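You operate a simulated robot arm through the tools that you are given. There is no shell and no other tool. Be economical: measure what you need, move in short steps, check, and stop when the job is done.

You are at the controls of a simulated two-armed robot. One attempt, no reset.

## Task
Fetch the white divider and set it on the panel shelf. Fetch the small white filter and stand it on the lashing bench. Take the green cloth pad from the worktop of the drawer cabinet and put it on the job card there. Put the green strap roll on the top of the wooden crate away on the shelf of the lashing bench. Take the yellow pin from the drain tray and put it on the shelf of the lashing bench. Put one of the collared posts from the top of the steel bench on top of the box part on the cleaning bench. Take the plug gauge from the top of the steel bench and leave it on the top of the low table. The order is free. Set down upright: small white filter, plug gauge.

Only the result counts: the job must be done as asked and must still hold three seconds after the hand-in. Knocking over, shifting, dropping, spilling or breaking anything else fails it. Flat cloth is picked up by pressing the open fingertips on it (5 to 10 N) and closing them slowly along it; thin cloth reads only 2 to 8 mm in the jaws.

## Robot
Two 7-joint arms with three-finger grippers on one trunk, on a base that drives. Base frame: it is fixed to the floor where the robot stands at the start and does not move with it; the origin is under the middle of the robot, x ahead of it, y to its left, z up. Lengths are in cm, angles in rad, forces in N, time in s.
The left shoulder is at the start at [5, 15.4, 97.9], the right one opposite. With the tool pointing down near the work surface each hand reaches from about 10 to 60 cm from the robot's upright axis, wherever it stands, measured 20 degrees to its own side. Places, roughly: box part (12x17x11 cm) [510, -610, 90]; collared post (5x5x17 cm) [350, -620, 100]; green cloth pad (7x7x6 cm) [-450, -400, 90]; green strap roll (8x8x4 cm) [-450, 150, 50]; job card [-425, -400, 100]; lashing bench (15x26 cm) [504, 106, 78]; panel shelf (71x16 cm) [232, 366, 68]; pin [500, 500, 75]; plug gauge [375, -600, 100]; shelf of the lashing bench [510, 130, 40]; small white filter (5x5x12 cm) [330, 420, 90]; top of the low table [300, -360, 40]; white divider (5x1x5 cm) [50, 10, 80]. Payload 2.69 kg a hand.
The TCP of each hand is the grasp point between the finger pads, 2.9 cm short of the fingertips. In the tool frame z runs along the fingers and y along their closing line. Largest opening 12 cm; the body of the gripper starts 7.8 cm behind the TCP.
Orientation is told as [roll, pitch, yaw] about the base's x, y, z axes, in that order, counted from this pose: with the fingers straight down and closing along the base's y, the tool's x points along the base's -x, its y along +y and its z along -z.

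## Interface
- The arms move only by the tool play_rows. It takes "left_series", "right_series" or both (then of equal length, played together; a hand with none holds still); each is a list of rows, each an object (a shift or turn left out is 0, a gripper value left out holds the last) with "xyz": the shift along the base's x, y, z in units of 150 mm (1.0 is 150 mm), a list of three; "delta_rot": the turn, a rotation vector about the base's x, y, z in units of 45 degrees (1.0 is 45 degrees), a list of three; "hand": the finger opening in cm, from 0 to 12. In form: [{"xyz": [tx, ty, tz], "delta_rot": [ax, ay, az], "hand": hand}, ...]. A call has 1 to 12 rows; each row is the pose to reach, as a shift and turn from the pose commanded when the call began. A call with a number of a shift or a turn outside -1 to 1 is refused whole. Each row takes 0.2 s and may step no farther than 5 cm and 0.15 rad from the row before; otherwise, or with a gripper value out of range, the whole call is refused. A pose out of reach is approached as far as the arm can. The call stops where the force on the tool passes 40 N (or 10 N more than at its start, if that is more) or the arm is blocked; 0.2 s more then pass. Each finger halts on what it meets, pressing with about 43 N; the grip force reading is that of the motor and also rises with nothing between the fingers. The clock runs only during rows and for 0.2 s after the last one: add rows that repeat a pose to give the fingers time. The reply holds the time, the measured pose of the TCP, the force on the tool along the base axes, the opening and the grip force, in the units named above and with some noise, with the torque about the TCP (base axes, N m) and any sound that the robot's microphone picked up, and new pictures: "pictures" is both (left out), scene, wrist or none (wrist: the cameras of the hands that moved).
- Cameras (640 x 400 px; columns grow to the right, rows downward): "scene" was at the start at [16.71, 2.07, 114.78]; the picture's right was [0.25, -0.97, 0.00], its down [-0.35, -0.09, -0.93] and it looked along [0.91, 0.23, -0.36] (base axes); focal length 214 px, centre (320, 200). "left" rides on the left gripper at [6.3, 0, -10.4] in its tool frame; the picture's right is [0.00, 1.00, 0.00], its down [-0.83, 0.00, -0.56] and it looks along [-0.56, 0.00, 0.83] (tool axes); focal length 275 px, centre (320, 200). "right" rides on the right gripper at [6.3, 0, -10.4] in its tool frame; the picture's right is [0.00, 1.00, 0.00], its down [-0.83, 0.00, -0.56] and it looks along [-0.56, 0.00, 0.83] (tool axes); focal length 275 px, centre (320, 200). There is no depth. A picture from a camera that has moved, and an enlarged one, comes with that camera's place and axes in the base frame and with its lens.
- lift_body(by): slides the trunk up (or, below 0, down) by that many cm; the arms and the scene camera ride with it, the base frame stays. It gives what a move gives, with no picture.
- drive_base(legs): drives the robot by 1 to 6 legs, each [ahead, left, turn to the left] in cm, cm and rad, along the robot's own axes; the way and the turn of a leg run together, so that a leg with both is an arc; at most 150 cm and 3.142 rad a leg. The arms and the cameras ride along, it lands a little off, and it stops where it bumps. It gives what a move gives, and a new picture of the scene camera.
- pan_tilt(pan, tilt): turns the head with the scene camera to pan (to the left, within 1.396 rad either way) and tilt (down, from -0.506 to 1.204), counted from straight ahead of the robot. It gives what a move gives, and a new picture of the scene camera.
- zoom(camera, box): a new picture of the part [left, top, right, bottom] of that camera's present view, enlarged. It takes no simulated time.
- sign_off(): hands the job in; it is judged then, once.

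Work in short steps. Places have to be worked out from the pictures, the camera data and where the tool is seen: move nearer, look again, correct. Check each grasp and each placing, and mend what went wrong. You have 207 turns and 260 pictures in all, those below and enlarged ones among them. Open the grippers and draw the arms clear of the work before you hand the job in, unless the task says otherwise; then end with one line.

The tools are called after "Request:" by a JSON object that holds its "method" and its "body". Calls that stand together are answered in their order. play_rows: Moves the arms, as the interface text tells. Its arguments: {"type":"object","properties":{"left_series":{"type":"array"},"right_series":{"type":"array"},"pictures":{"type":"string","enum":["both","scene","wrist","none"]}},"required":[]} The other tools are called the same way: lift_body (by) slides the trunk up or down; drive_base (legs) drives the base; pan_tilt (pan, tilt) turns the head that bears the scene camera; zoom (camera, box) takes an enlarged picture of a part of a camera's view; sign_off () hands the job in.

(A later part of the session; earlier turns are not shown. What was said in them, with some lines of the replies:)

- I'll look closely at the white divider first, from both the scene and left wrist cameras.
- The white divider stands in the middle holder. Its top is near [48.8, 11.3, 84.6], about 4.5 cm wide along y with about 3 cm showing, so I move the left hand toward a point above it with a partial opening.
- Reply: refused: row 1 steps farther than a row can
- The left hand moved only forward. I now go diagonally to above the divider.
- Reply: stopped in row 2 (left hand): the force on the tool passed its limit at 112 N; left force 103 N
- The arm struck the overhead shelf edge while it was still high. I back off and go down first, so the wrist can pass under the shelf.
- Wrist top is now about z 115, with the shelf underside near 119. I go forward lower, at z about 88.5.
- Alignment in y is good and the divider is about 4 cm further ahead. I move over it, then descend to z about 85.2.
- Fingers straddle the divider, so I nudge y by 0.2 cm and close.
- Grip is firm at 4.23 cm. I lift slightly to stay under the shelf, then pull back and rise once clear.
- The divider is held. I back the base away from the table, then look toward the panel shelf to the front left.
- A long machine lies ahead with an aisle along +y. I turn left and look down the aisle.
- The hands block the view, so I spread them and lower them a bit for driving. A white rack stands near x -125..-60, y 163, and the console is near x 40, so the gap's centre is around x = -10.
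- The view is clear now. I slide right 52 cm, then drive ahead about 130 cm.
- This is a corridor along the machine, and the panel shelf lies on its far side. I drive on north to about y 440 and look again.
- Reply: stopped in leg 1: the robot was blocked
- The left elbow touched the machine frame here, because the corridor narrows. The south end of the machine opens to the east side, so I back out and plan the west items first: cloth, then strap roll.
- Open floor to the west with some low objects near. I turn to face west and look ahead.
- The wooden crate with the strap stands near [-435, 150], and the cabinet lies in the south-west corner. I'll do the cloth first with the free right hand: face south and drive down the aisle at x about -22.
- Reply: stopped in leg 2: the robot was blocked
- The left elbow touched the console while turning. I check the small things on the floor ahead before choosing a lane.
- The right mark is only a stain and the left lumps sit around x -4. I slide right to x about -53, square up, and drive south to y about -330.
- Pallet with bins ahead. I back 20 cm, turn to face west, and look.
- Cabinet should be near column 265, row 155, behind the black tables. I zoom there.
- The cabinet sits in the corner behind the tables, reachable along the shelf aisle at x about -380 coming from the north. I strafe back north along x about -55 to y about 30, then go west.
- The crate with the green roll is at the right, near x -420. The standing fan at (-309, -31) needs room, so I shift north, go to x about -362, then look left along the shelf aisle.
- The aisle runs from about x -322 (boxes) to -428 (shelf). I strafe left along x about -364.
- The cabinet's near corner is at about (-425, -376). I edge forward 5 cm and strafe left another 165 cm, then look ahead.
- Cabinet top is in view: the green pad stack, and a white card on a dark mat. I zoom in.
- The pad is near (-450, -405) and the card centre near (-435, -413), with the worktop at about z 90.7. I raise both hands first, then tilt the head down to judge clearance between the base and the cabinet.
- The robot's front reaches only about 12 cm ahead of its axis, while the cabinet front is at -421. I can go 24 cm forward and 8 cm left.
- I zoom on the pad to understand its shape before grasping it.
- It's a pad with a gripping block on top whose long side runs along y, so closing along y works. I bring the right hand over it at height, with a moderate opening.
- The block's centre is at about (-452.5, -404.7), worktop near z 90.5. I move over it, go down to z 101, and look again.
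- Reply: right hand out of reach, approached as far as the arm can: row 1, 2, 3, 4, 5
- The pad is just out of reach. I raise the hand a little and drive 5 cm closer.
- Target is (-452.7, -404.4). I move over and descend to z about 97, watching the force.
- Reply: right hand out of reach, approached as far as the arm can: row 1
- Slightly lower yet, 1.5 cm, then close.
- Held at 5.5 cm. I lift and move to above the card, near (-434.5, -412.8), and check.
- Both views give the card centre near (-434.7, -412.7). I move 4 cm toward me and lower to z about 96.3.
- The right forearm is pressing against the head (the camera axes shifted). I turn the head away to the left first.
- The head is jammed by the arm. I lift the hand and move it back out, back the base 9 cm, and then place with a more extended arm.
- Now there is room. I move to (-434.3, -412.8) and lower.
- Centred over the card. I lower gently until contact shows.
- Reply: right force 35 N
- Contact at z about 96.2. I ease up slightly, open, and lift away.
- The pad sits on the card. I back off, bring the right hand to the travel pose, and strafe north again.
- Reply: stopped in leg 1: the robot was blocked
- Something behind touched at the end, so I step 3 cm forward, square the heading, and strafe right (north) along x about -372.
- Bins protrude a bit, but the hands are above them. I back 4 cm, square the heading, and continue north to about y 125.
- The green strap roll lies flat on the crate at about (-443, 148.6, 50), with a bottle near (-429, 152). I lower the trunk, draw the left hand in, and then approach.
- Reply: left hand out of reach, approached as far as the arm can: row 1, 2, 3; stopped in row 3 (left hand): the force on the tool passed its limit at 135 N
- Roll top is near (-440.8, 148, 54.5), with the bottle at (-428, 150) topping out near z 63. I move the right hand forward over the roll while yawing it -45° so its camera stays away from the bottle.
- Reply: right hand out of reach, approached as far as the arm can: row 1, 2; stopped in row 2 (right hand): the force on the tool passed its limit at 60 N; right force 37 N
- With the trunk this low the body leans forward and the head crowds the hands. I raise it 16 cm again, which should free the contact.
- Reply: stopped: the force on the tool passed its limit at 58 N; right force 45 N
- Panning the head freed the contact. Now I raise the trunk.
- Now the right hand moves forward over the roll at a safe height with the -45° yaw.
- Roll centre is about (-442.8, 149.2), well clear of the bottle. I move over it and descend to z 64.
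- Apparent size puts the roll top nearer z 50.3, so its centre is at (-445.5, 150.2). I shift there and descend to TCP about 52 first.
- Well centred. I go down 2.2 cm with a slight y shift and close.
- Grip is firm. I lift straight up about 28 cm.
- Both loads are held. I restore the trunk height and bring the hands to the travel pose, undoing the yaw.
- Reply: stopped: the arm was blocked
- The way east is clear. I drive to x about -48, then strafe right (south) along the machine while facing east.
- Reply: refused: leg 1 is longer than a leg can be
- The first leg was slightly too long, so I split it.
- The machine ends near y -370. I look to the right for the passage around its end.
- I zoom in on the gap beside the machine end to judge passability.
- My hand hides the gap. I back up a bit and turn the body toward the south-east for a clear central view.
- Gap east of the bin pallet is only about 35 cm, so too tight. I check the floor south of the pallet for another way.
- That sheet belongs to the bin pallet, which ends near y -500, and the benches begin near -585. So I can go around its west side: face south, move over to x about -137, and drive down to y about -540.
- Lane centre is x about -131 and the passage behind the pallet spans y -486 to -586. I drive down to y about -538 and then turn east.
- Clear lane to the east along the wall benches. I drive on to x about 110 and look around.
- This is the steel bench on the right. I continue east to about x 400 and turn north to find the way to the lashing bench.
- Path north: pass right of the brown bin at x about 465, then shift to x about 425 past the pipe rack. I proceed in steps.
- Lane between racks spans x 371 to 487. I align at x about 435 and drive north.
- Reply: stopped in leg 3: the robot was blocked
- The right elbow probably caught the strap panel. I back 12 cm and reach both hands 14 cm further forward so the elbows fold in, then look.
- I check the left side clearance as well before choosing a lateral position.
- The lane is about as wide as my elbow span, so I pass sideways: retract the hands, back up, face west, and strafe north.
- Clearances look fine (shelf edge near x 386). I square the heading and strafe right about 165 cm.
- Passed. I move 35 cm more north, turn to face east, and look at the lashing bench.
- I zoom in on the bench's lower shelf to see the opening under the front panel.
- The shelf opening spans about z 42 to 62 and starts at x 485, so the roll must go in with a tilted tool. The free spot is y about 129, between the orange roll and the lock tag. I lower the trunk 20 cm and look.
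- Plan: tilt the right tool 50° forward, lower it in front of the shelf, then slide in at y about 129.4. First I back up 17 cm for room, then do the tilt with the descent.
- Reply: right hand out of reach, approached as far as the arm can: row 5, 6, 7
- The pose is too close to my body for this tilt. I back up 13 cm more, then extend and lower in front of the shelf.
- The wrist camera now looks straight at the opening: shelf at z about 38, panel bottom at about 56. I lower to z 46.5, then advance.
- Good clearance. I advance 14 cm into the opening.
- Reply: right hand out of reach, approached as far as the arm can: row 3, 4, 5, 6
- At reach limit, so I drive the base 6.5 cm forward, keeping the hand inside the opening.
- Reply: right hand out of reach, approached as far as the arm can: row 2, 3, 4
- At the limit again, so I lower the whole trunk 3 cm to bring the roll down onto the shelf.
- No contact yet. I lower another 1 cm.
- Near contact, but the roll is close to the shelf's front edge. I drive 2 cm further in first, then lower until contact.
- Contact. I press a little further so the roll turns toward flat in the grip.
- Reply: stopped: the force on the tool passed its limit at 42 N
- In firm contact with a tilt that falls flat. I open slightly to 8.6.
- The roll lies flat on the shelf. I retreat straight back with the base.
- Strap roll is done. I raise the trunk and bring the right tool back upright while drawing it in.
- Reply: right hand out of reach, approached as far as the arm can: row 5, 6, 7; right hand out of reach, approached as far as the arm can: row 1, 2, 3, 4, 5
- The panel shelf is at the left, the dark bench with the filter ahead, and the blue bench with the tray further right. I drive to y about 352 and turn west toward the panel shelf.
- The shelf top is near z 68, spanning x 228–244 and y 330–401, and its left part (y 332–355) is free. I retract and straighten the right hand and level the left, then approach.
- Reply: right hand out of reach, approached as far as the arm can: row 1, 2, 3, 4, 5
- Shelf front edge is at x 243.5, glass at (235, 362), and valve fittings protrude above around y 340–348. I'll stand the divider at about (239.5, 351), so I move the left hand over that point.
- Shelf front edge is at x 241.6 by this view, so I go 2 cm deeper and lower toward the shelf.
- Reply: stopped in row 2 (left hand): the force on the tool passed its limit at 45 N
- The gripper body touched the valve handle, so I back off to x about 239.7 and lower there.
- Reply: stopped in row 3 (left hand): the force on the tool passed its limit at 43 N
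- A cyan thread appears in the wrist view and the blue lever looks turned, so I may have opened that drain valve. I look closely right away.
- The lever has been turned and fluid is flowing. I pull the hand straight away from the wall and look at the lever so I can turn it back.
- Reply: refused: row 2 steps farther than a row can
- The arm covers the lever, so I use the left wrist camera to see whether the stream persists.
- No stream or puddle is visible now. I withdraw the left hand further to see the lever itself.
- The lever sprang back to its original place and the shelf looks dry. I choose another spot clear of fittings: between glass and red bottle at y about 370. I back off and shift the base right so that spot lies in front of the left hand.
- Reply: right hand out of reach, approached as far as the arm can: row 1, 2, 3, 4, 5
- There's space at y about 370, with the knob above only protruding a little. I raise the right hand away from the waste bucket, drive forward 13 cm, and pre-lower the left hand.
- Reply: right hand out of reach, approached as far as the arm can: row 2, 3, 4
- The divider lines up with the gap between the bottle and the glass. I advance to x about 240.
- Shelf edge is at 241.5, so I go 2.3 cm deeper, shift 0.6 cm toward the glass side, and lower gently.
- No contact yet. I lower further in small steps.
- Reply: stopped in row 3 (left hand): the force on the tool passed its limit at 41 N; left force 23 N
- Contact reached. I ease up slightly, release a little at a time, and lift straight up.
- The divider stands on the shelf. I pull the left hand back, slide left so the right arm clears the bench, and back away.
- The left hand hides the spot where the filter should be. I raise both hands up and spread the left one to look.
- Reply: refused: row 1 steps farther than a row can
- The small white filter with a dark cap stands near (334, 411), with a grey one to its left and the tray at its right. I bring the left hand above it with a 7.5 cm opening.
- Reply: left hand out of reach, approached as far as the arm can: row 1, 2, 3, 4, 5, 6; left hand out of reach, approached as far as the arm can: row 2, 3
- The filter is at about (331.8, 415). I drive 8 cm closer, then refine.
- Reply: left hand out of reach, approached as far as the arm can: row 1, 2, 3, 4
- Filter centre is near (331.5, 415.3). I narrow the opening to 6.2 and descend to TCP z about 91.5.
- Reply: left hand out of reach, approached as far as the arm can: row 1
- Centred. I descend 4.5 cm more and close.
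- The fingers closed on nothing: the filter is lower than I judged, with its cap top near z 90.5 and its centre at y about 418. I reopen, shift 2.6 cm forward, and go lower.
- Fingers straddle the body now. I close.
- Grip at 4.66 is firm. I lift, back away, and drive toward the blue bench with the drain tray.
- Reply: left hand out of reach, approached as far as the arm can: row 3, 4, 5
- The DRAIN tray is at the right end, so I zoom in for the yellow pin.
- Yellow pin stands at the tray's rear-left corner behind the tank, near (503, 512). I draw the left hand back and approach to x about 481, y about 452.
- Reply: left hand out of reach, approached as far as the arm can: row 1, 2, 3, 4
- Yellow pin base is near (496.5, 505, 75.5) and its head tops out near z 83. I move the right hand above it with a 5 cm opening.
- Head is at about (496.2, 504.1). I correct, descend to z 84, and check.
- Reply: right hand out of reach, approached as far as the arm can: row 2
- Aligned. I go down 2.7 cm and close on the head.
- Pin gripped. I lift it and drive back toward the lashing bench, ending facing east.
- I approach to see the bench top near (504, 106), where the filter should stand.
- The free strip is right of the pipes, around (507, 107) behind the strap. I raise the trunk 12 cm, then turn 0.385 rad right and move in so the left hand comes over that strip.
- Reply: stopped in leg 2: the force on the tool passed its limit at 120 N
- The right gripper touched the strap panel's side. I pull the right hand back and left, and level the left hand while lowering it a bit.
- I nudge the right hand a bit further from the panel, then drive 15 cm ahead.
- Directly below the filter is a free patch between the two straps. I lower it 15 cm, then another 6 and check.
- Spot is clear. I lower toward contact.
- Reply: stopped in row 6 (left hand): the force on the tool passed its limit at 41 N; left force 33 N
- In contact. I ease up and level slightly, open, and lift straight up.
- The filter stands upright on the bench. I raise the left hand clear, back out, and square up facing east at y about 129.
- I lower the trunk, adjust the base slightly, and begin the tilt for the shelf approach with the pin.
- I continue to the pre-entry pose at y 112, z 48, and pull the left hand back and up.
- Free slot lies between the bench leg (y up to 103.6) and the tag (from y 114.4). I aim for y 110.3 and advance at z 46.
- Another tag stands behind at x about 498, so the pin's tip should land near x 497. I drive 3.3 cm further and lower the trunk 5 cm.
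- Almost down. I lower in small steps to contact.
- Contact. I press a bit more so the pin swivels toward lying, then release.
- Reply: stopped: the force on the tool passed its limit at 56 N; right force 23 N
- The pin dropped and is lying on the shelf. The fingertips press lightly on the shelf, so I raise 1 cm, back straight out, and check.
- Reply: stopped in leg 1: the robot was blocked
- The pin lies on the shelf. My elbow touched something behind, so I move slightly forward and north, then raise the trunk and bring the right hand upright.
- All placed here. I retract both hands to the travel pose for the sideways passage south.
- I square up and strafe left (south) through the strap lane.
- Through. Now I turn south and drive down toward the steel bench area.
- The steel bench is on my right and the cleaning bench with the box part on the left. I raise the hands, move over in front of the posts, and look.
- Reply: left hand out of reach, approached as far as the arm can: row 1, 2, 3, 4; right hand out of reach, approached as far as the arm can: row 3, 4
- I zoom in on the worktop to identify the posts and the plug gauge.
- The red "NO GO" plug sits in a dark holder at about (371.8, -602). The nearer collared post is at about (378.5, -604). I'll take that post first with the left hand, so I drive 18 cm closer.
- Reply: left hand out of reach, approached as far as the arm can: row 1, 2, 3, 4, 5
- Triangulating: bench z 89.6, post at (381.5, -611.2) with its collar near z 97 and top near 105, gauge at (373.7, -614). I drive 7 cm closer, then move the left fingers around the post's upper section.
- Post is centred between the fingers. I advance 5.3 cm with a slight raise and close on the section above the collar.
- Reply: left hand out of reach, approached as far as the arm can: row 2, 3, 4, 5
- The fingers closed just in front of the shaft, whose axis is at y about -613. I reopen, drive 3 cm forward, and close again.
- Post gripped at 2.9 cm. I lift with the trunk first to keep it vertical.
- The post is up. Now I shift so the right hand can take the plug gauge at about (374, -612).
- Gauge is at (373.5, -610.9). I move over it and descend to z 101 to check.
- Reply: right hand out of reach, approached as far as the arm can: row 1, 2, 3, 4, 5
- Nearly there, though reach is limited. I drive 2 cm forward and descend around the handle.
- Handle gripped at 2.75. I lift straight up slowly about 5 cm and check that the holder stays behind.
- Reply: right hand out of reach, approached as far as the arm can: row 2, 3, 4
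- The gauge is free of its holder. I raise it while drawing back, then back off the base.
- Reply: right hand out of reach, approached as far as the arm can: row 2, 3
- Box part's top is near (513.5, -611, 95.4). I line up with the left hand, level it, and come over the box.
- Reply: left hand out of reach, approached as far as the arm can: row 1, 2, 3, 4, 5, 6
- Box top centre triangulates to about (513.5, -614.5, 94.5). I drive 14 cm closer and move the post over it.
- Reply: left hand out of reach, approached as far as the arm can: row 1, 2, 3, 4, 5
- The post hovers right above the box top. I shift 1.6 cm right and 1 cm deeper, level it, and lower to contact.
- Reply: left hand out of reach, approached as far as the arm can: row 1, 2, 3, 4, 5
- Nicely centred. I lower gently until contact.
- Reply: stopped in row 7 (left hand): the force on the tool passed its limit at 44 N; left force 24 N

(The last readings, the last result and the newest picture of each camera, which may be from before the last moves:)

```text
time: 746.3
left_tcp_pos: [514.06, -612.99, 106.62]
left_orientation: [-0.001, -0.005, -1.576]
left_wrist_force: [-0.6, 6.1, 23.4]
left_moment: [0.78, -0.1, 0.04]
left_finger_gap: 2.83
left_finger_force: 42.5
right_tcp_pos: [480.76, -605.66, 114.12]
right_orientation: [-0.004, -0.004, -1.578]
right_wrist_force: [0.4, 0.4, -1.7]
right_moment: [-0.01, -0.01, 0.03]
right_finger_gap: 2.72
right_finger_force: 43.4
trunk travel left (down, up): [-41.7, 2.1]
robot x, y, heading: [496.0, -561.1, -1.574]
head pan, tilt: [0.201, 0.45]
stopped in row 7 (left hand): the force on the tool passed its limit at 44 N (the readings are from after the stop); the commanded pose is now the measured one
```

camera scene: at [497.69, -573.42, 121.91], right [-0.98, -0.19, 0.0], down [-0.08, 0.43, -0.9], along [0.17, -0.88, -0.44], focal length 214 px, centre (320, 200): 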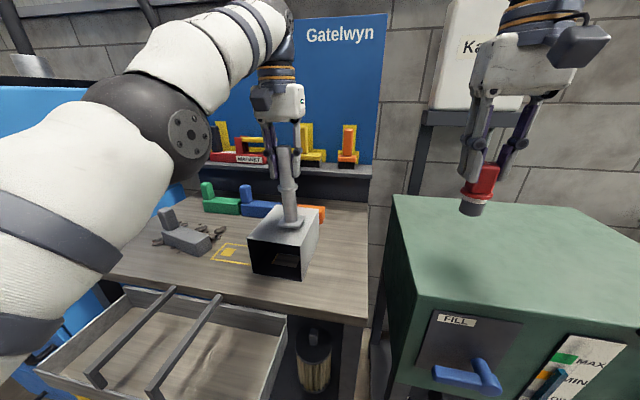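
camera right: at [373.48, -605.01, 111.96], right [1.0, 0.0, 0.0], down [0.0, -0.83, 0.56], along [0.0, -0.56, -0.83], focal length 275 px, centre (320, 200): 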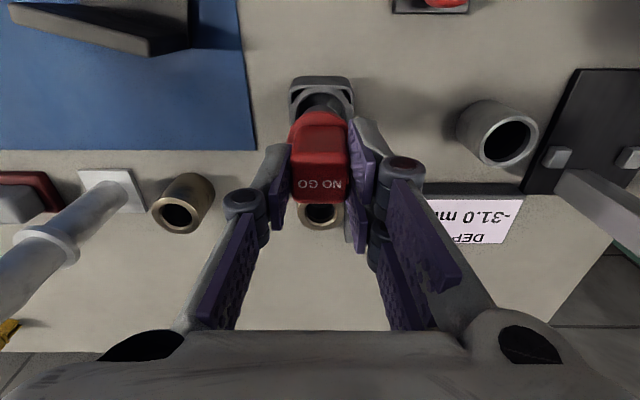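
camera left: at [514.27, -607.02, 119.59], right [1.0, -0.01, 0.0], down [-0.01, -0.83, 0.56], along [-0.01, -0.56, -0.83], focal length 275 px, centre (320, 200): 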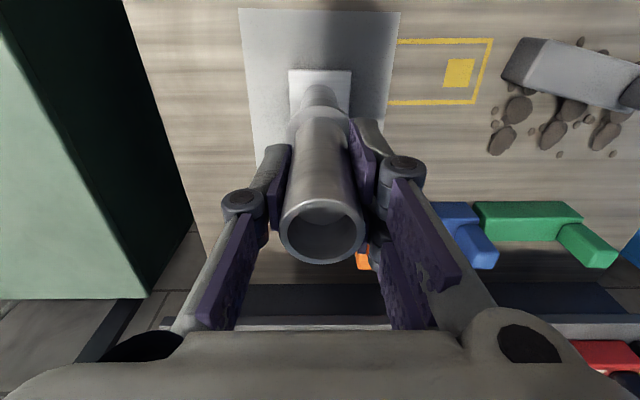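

In contact. I ease up a touch, open, then withdraw straight back with the base (the fingers straddle the shaft).

Request:
{"method": "play_rows", "body": {"left_series": [{"xyz": [0, -0.01, 0.012]}, {"xyz": [0, -0.01, 0.012], "hand": 3.3}, {"xyz": [0, -0.01, 0.012], "hand": 4.5}, {"xyz": [0, -0.01, 0.012], "hand": 6}, {"xyz": [0, -0.01, 0.012], "hand": 6}], "pictures": "wrist"}}

Request:
{"method": "drive_base", "body": {"legs": [[-25, 0, 0]]}}

```text
time: 747.5
left_tcp_pos: [514.09, -613.28, 106.4]
left_orientation: [-0.002, -0.002, -1.575]
left_wrist_force: [1.6, 0.7, 0.2]
left_moment: [0.01, 0.01, 0.01]
left_finger_gap: 6.0
left_finger_force: 0.0
right_tcp_pos: [480.76, -605.73, 114.26]
right_orientation: [-0.004, -0.003, -1.575]
right_wrist_force: [-0.6, -0.8, -1.7]
right_moment: [0.03, -0.01, -0.01]
right_finger_gap: 2.72
right_finger_force: 42.0
trunk travel left (down, up): [-41.7, 2.1]
robot x, y, heading: [496.03, -561.03, -1.58]
head pan, tilt: [0.201, 0.45]
camera left: at [514.24, -607.04, 116.97], right [1.0, -0.01, 0.0], down [-0.01, -0.83, 0.56], along [-0.01, -0.56, -0.83], focal length 275 px, centre (320, 200)
```

left: 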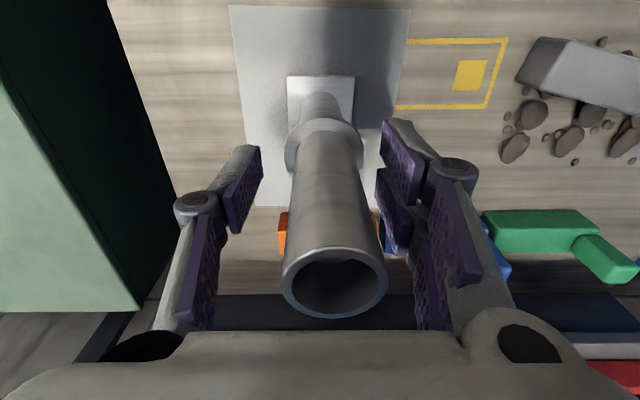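

```text
time: 749.3
left_tcp_pos: [514.39, -588.68, 106.62]
left_orientation: [-0.001, -0.005, -1.577]
left_wrist_force: [-0.3, -0.1, -0.2]
left_moment: [-0.02, -0.01, -0.03]
left_finger_gap: 5.99
left_finger_force: 0.1
right_tcp_pos: [480.81, -581.31, 114.32]
right_orientation: [-0.005, -0.003, -1.577]
right_wrist_force: [0.8, 0.9, -0.5]
right_moment: [0.0, 0.03, -0.01]
right_finger_gap: 2.75
right_finger_force: 43.2
trunk travel left (down, up): [-41.7, 2.1]
robot x, y, heading: [496.56, -536.28, -1.574]
head pan, tilt: [0.201, 0.45]
camera scene: at [497.88, -548.64, 121.93], right [-0.98, -0.19, 0.0], down [-0.08, 0.43, -0.9], along [0.18, -0.88, -0.43], focal length 214 px, centre (320, 200)
```

scene: 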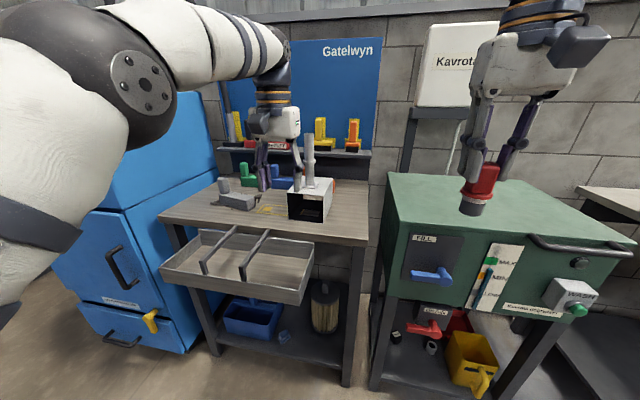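

The post stands on the box part. Now to the low table with the gauge: I back up, turn north, slide west, and look.

Request:
{"method": "drive_base", "body": {"legs": [[-30, 0, 0], [0, 0, 3.14], [0, 100, 0], [0, 75, 0]]}}

Request:
{"method": "pan_tilt", "body": {"pan": 0.0, "tilt": 0.6}}

```text
time: 772.0
left_tcp_pos: [303.59, -450.51, 106.64]
left_orientation: [-0.001, -0.004, 1.562]
left_wrist_force: [-1.0, 0.5, 0.3]
left_moment: [-0.01, 0.01, 0.0]
left_finger_gap: 6.0
left_finger_force: 0.1
right_tcp_pos: [337.06, -458.12, 114.26]
right_orientation: [-0.003, -0.004, 1.56]
right_wrist_force: [-0.7, 0.8, -1.3]
right_moment: [0.02, 0.02, 0.0]
right_finger_gap: 2.75
right_finger_force: 43.0
trunk travel left (down, up): [-41.7, 2.1]
robot x, y, heading: [321.48, -502.81, 1.564]
head pan, tilt: [0.201, 0.45]
camera scene: at [319.94, -491.05, 121.93], right [0.98, 0.19, 0.0], down [0.08, -0.43, -0.9], along [-0.17, 0.88, -0.44], focal length 214 px, centre (320, 200)
```

scene: 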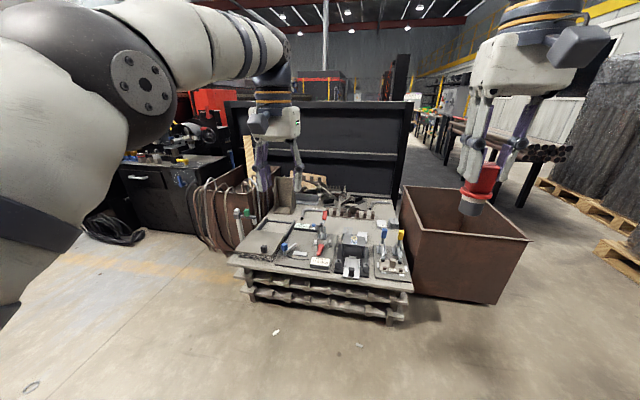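

```text
time: 772.7
left_tcp_pos: [303.78, -450.53, 106.57]
left_orientation: [0.0, -0.003, 1.559]
left_wrist_force: [-0.5, -0.3, 0.1]
left_moment: [-0.05, 0.02, 0.0]
left_finger_gap: 6.0
left_finger_force: 0.0
right_tcp_pos: [337.02, -458.17, 114.25]
right_orientation: [-0.003, -0.002, 1.561]
right_wrist_force: [0.0, -0.2, -2.0]
right_moment: [0.02, -0.02, 0.01]
right_finger_gap: 2.75
right_finger_force: 42.8
trunk travel left (down, up): [-41.7, 2.1]
robot x, y, heading: [321.78, -502.76, 1.562]
head pan, tilt: [0.0, 0.6]
camera scene: at [321.78, -491.24, 120.58], right [1.0, -0.01, 0.0], down [-0.01, -0.56, -0.83], along [0.01, 0.83, -0.56], focal length 214 px, centre (320, 200)
```

scene: 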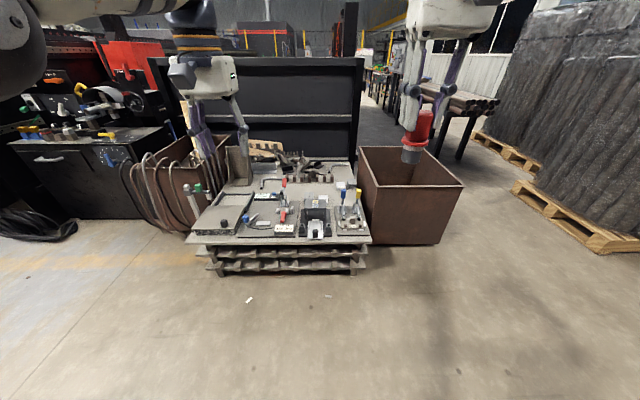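

I zoom in on the low table's top for a free flat spot.

Request:
{"method": "zoom", "body": {"camera": "scene", "box": [180, 140, 380, 265]}}

```text
3.20 times, centred on (280, 202) of scene
camera zoom: at [321.78, -491.24, 120.58], right [1.0, -0.01, 0.0], down [-0.01, -0.56, -0.83], along [0.01, 0.83, -0.56], focal length 686 px, centre (448, 192)
```

zoom: 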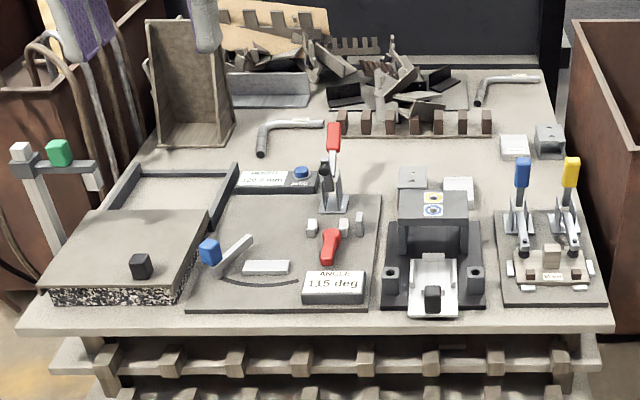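

The free strip is around (312, -361) behind the gantry. I move to x about 300, y about -440, and lower the trunk 26 cm with the hands extended over the table.

Request:
{"method": "drive_base", "body": {"legs": [[0, 22, 0.008], [58, 0, 0]]}}

Request:
{"method": "lift_body", "body": {"by": -24}}

Request:
{"method": "zoom", "body": {"camera": "scene", "box": [0, 0, 640, 400]}}

```text
time: 777.9
left_tcp_pos: [282.11, -393.42, 106.73]
left_orientation: [0.0, -0.003, 1.565]
left_wrist_force: [0.2, 0.1, 0.0]
left_moment: [0.03, 0.0, -0.01]
left_finger_gap: 6.01
left_finger_force: 0.1
right_tcp_pos: [315.47, -400.83, 114.29]
right_orientation: [-0.004, -0.003, 1.566]
right_wrist_force: [-0.3, -0.7, -2.0]
right_moment: [-0.03, -0.03, 0.01]
right_finger_gap: 2.73
right_finger_force: 43.1
trunk travel left (down, up): [-41.7, 2.1]
robot x, y, heading: [300.42, -445.83, 1.574]
head pan, tilt: [0.0, 0.6]
camera scene: at [300.37, -433.99, 120.57], right [1.0, 0.0, 0.0], down [0.0, -0.57, -0.82], along [0.0, 0.82, -0.57], focal length 214 px, centre (320, 200)
```

scene: 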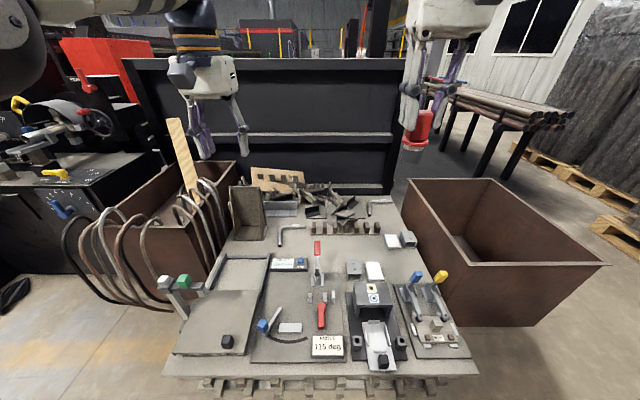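

```text
time: 780.4
left_tcp_pos: [282.1, -393.49, 82.6]
left_orientation: [-0.001, -0.005, 1.566]
left_wrist_force: [0.1, -0.1, 0.1]
left_moment: [-0.01, 0.01, -0.01]
left_finger_gap: 6.02
left_finger_force: 0.0
right_tcp_pos: [315.4, -400.08, 89.17]
right_orientation: [-0.001, 0.02, 1.565]
right_wrist_force: [-0.5, 0.0, -2.0]
right_moment: [0.0, 0.03, 0.0]
right_finger_gap: 2.75
right_finger_force: 43.3
trunk travel left (down, up): [-17.7, 26.1]
robot x, y, heading: [300.45, -445.65, 1.57]
head pan, tilt: [0.0, 0.6]
```

```text
1.00 times, centred on (320, 200) of scene (not enlarged: the box is as wide or as high as the picture)
camera zoom: at [300.42, -424.33, 94.76], right [1.0, 0.0, 0.0], down [0.0, -0.56, -0.83], along [0.0, 0.83, -0.56], focal length 214 px, centre (320, 200)
```

zoom: 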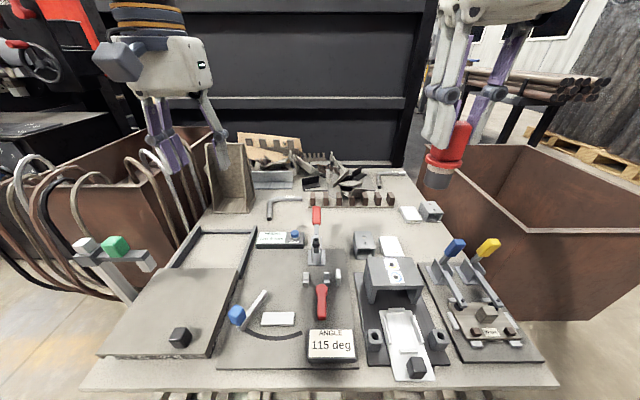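

Target spot is (315.5, -359). I drive 20 cm closer, then extend and lower the right hand toward it.

Request:
{"method": "drive_base", "body": {"legs": [[20, 0, 0]]}}

Request:
{"method": "play_rows", "body": {"right_series": [{"xyz": [0, 0.2, -0.2], "delta_rot": [0.01, 0, 0]}, {"xyz": [0, 0.4, -0.4], "delta_rot": [0.02, 0, 0]}, {"xyz": [0, 0.6, -0.6], "delta_rot": [0.025, 0, 0]}, {"xyz": [0, 0.8, -0.8], "delta_rot": [0.025, 0, 0]}, {"xyz": [0, 0.98, -0.98], "delta_rot": [0.025, 0, 0]}, {"xyz": [0, 0.98, -0.98], "delta_rot": [0.025, 0, 0]}], "pictures": "none"}}

```text
time: 782.1
left_tcp_pos: [282.04, -373.65, 82.63]
left_orientation: [0.001, -0.005, 1.57]
left_wrist_force: [-0.8, 0.5, -0.5]
left_moment: [0.0, -0.01, -0.01]
left_finger_gap: 6.0
left_finger_force: 0.1
right_tcp_pos: [315.5, -379.99, 89.23]
right_orientation: [-0.001, 0.022, 1.569]
right_wrist_force: [-0.4, -0.1, -1.7]
right_moment: [0.01, 0.01, 0.02]
right_finger_gap: 2.72
right_finger_force: 43.1
trunk travel left (down, up): [-17.7, 26.1]
robot x, y, heading: [300.66, -425.67, 1.568]
head pan, tilt: [0.0, 0.6]
stopped in leg 1: the robot was blocked; the commanded pose is now the measured one
camera scene: at [300.5, -404.37, 94.75], right [1.0, 0.0, 0.0], down [0.0, -0.56, -0.83], along [0.0, 0.83, -0.56], focal length 214 px, centre (320, 200)
```

scene: 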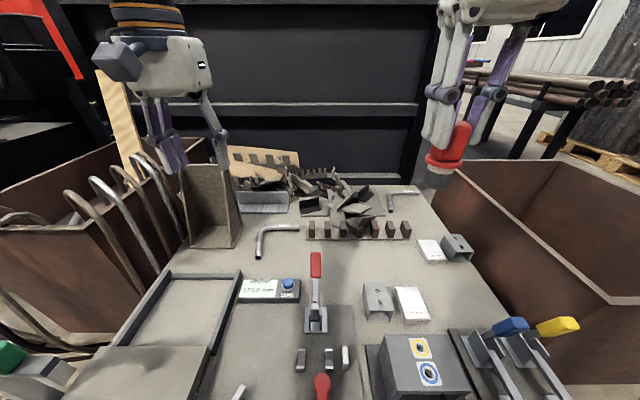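

```text
time: 783.5
left_tcp_pos: [282.24, -373.51, 82.6]
left_orientation: [-0.001, -0.003, 1.57]
left_wrist_force: [-0.5, 0.1, 0.4]
left_moment: [-0.01, 0.03, -0.03]
left_finger_gap: 6.0
left_finger_force: 0.0
right_tcp_pos: [315.4, -365.22, 74.49]
right_orientation: [-0.004, 0.0, 1.568]
right_wrist_force: [0.0, 0.7, -1.7]
right_moment: [0.02, 0.0, 0.02]
right_finger_gap: 2.73
right_finger_force: 42.5
trunk travel left (down, up): [-17.7, 26.1]
robot x, y, heading: [300.45, -425.65, 1.567]
head pan, tilt: [0.0, 0.6]
```

Reach is fine so far. I continue to y -358.5 and lower to z 60, then check.

Request:
{"method": "play_rows", "body": {"right_series": [{"xyz": [-0.03, 0.22, -0.2]}, {"xyz": [-0.06, 0.44, -0.4]}, {"xyz": [-0.06, 0.45, -0.65]}, {"xyz": [-0.06, 0.45, -0.9]}, {"xyz": [-0.06, 0.45, -0.9]}], "pictures": "both"}}

```text
time: 784.7
left_tcp_pos: [282.01, -373.63, 82.6]
left_orientation: [0.0, -0.006, 1.569]
left_wrist_force: [0.0, -0.2, 0.2]
left_moment: [-0.02, 0.02, 0.01]
left_finger_gap: 5.98
left_finger_force: 0.2
right_tcp_pos: [314.09, -361.64, 61.08]
right_orientation: [-0.001, -0.001, 1.569]
right_wrist_force: [-0.3, -0.2, -0.9]
right_moment: [-0.01, 0.04, -0.01]
right_finger_gap: 2.73
right_finger_force: 42.6
right hand out of reach, approached as far as the arm can: row 1, 2, 3, 4, 5
trunk travel left (down, up): [-17.7, 26.1]
robot x, y, heading: [300.62, -425.47, 1.569]
head pan, tilt: [0.0, 0.6]
camera scene: at [300.45, -404.39, 94.77], right [1.0, 0.0, 0.0], down [0.0, -0.56, -0.83], along [0.0, 0.83, -0.56], focal length 214 px, centre (320, 200)
camera right: at [314.08, -368.03, 71.53], right [-1.0, 0.0, 0.0], down [0.0, 0.83, 0.56], along [0.0, 0.56, -0.83], focal length 275 px, centre (320, 200)
```

scene: 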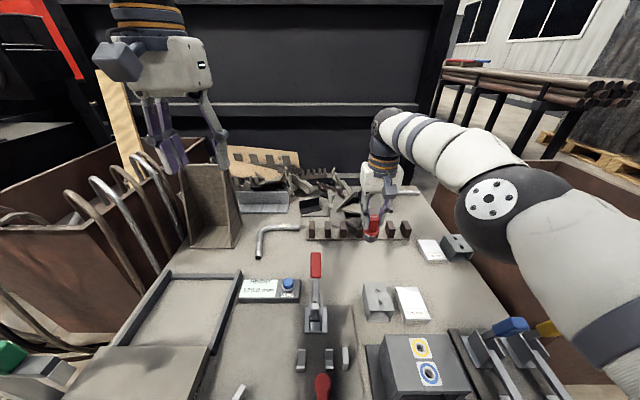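
right: 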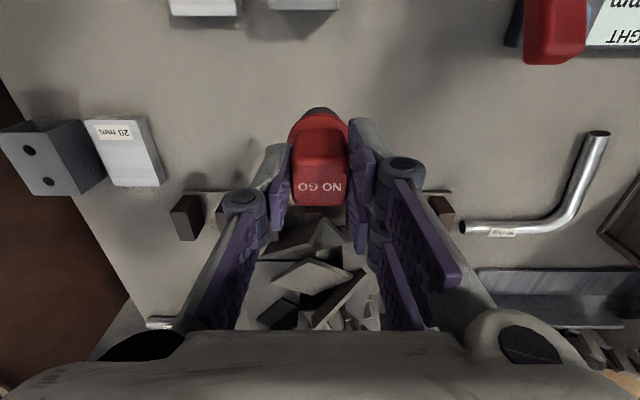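

The spot directly below is clear. I lower straight down to about z 48.5.

Request:
{"method": "play_rows", "body": {"right_series": [{"xyz": [0, 0, -0.2]}, {"xyz": [0, 0, -0.4]}, {"xyz": [0, 0, -0.6]}, {"xyz": [0, 0, -0.8]}, {"xyz": [0, 0, -0.84]}, {"xyz": [0, 0, -0.84]}], "pictures": "wrist"}}

```text
time: 786.1
left_tcp_pos: [282.01, -373.49, 82.64]
left_orientation: [-0.001, -0.006, 1.569]
left_wrist_force: [-0.2, 0.0, -0.6]
left_moment: [-0.04, 0.01, 0.01]
left_finger_gap: 5.99
left_finger_force: 0.0
right_tcp_pos: [314.3, -362.73, 48.72]
right_orientation: [-0.004, -0.001, 1.57]
right_wrist_force: [-0.1, -0.3, -2.9]
right_moment: [0.01, 0.0, -0.04]
right_finger_gap: 2.74
right_finger_force: 43.3
right hand out of reach, approached as far as the arm can: row 3, 4, 5, 6
trunk travel left (down, up): [-17.7, 26.1]
robot x, y, heading: [300.37, -425.7, 1.571]
head pan, tilt: [0.0, 0.6]
camera right: at [314.28, -368.98, 59.24], right [-1.0, 0.0, 0.0], down [0.0, 0.83, 0.56], along [0.0, 0.56, -0.83], focal length 275 px, centre (320, 200)
```

right: 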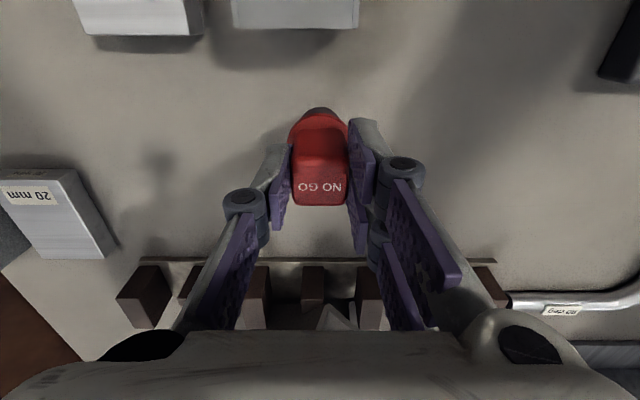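

Free all around. I finish lowering with the trunk in small steps.

Request:
{"method": "lift_body", "body": {"by": -1.5}}

Request:
{"method": "lift_body", "body": {"by": -0.8}}

```text
time: 786.8
left_tcp_pos: [282.01, -374.26, 81.41]
left_orientation: [-0.001, -0.009, 1.572]
left_wrist_force: [-0.1, 0.2, -0.4]
left_moment: [-0.02, -0.04, -0.02]
left_finger_gap: 6.0
left_finger_force: 0.0
right_tcp_pos: [314.24, -363.14, 47.17]
right_orientation: [-0.002, 0.004, 1.57]
right_wrist_force: [-0.1, 1.0, -1.2]
right_moment: [-0.03, -0.02, 0.0]
right_finger_gap: 2.76
right_finger_force: 43.1
trunk travel left (down, up): [-16.2, 27.6]
robot x, y, heading: [300.26, -425.84, 1.572]
head pan, tilt: [0.0, 0.6]
```

```text
time: 787.3
left_tcp_pos: [282.14, -374.58, 80.92]
left_orientation: [0.001, -0.015, 1.568]
left_wrist_force: [0.1, -0.9, -0.4]
left_moment: [0.01, 0.0, 0.02]
left_finger_gap: 5.99
left_finger_force: 0.0
right_tcp_pos: [314.23, -363.25, 46.69]
right_orientation: [-0.001, 0.004, 1.57]
right_wrist_force: [0.2, 0.3, -2.0]
right_moment: [-0.04, 0.0, 0.01]
right_finger_gap: 2.72
right_finger_force: 42.8
trunk travel left (down, up): [-15.4, 28.4]
robot x, y, heading: [300.73, -425.78, 1.57]
head pan, tilt: [0.0, 0.6]
```

Request:
{"method": "play_rows", "body": {"right_series": [{"xyz": [0, -0.01, -0.03]}, {"xyz": [0, -0.02, -0.06]}, {"xyz": [0, -0.02, -0.09]}, {"xyz": [0, -0.02, -0.12]}, {"xyz": [0, -0.02, -0.15]}, {"xyz": [0, -0.02, -0.15]}], "pictures": "none"}}

```text
time: 788.7
left_tcp_pos: [282.13, -374.51, 80.89]
left_orientation: [0.0, -0.016, 1.569]
left_wrist_force: [-0.3, 0.6, -0.6]
left_moment: [0.01, -0.01, 0.01]
left_finger_gap: 5.99
left_finger_force: 0.0
right_tcp_pos: [314.1, -363.25, 44.7]
right_orientation: [-0.001, -0.005, 1.569]
right_wrist_force: [-0.9, 2.8, 37.6]
right_moment: [0.33, 0.0, 0.01]
right_finger_gap: 2.75
right_finger_force: 42.7
trunk travel left (down, up): [-15.4, 28.4]
robot x, y, heading: [300.0, -425.75, 1.569]
head pan, tilt: [0.0, 0.6]
```

Contact. I ease up, release, and lift straight up.

Request:
{"method": "play_rows", "body": {"right_series": [{"xyz": [0, 0.0, 0.025]}, {"xyz": [0, 0.0, 0.025], "hand": 3.2}, {"xyz": [0, 0.0, 0.025], "hand": 4.2}, {"xyz": [0, 0.0, 0.025], "hand": 5}, {"xyz": [0, 0, 0.25]}, {"xyz": [0, 0, 0.5]}, {"xyz": [0, 0, 0.75]}, {"xyz": [0, 0, 0.95]}], "pictures": "both"}}

```text
time: 790.5
left_tcp_pos: [282.1, -374.48, 80.89]
left_orientation: [0.001, -0.015, 1.567]
left_wrist_force: [-0.1, 0.3, 0.1]
left_moment: [0.03, -0.02, 0.0]
left_finger_gap: 5.99
left_finger_force: 0.1
right_tcp_pos: [314.26, -363.52, 58.53]
right_orientation: [-0.004, 0.006, 1.57]
right_wrist_force: [0.5, 0.6, 0.6]
right_moment: [0.03, 0.02, -0.01]
right_finger_gap: 4.99
right_finger_force: 0.1
trunk travel left (down, up): [-15.4, 28.4]
robot x, y, heading: [300.04, -425.57, 1.567]
head pan, tilt: [0.0, 0.6]
camera scene: at [300.55, -404.67, 92.4], right [1.0, 0.0, 0.0], down [0.0, -0.56, -0.83], along [0.0, 0.83, -0.56], focal length 214 px, centre (320, 200)
camera right: at [314.11, -369.68, 69.04], right [-1.0, 0.0, 0.0], down [0.0, 0.83, 0.55], along [0.0, 0.55, -0.83], focal length 275 px, centre (320, 200)
```

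scene: 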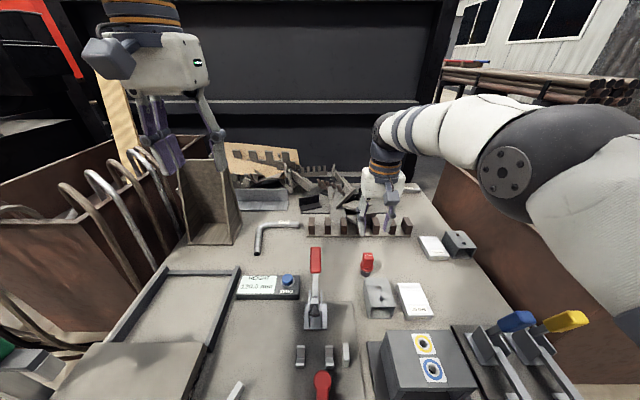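
right: 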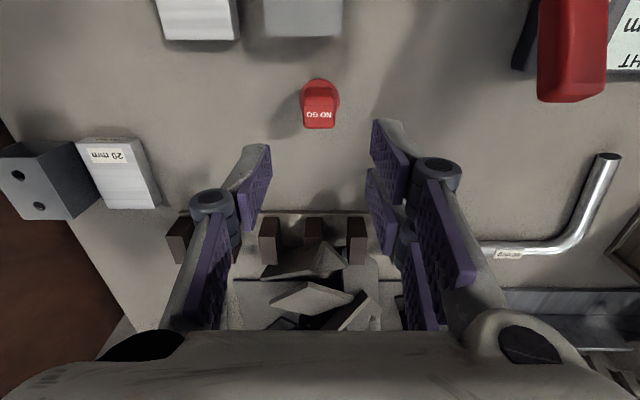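

The gauge stands upright. I raise up, back away from the table, and open both grippers.

Request:
{"method": "lift_body", "body": {"by": 22}}

Request:
{"method": "drive_base", "body": {"legs": [[-50, 0, 0]]}}

Request:
{"method": "play_rows", "body": {"right_series": [{"xyz": [0, 0, 0], "hand": 9}, {"xyz": [0, 0, 0], "hand": 12}, {"xyz": [0, 0, 0], "hand": 12}], "left_series": [{"xyz": [0, 0, 0], "hand": 9}, {"xyz": [0, 0, 0], "hand": 12}, {"xyz": [0, 0, 0], "hand": 12}], "pictures": "none"}}

```text
time: 792.9
left_tcp_pos: [282.02, -373.53, 102.2]
left_orientation: [0.001, -0.003, 1.568]
left_wrist_force: [0.0, 0.3, 0.1]
left_moment: [-0.02, -0.04, -0.01]
left_finger_gap: 6.02
left_finger_force: 0.1
right_tcp_pos: [314.38, -362.61, 93.74]
right_orientation: [-0.003, -0.226, 1.568]
right_wrist_force: [-0.8, -0.1, 0.1]
right_moment: [-0.02, 0.04, 0.0]
right_finger_gap: 4.99
right_finger_force: 0.0
trunk travel left (down, up): [-37.4, 6.4]
robot x, y, heading: [300.57, -425.71, 1.569]
head pan, tilt: [0.0, 0.6]
```

```text
time: 795.8
left_tcp_pos: [281.77, -423.33, 102.24]
left_orientation: [-0.002, -0.006, 1.58]
left_wrist_force: [0.1, -0.1, -0.2]
left_moment: [0.0, -0.02, 0.02]
left_finger_gap: 6.0
left_finger_force: 0.0
right_tcp_pos: [313.73, -412.1, 93.82]
right_orientation: [-0.003, -0.227, 1.58]
right_wrist_force: [-0.7, -0.1, 0.3]
right_moment: [0.03, 0.01, 0.03]
right_finger_gap: 5.0
right_finger_force: 0.0
trunk travel left (down, up): [-37.4, 6.4]
robot x, y, heading: [301.04, -475.36, 1.576]
head pan, tilt: [0.0, 0.6]
camera scene: at [300.5, -460.09, 115.44], right [1.0, 0.01, 0.0], down [0.0, -0.56, -0.83], along [-0.01, 0.83, -0.56], focal length 214 px, centre (320, 200)
```

scene: 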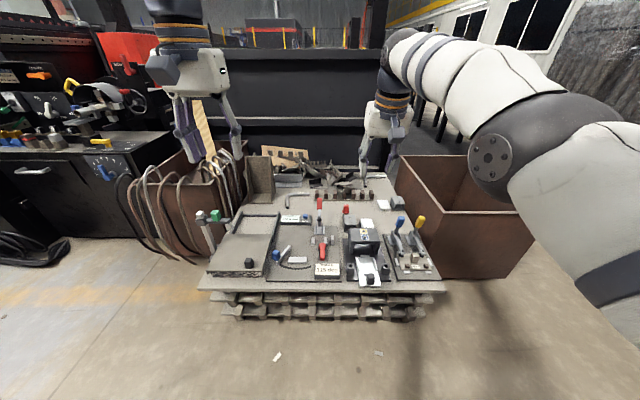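

```text
time: 796.6
left_tcp_pos: [281.69, -423.33, 102.29]
left_orientation: [0.0, -0.003, 1.577]
left_wrist_force: [0.3, -0.2, -0.1]
left_moment: [0.03, 0.01, -0.01]
left_finger_gap: 12.0
left_finger_force: 0.0
right_tcp_pos: [313.83, -412.08, 93.86]
right_orientation: [-0.003, -0.227, 1.58]
right_wrist_force: [0.2, 0.3, -0.4]
right_moment: [-0.03, 0.0, -0.01]
right_finger_gap: 11.98
right_finger_force: 0.0
trunk travel left (down, up): [-37.4, 6.4]
robot x, y, heading: [300.65, -474.94, 1.582]
head pan, tilt: [0.0, 0.6]
```

All seven placements are made, the gauge still stands upright, and both grippers are open and clear. I hand the job in.

Request:
{"method": "sign_off", "body": {}}

```text
The job is handed in.
```

All seven placements are done and handed in, but while placing the divider I knocked a drain valve's lever open and fluid ran briefly; the lever sprang back and the shelf looked dry.
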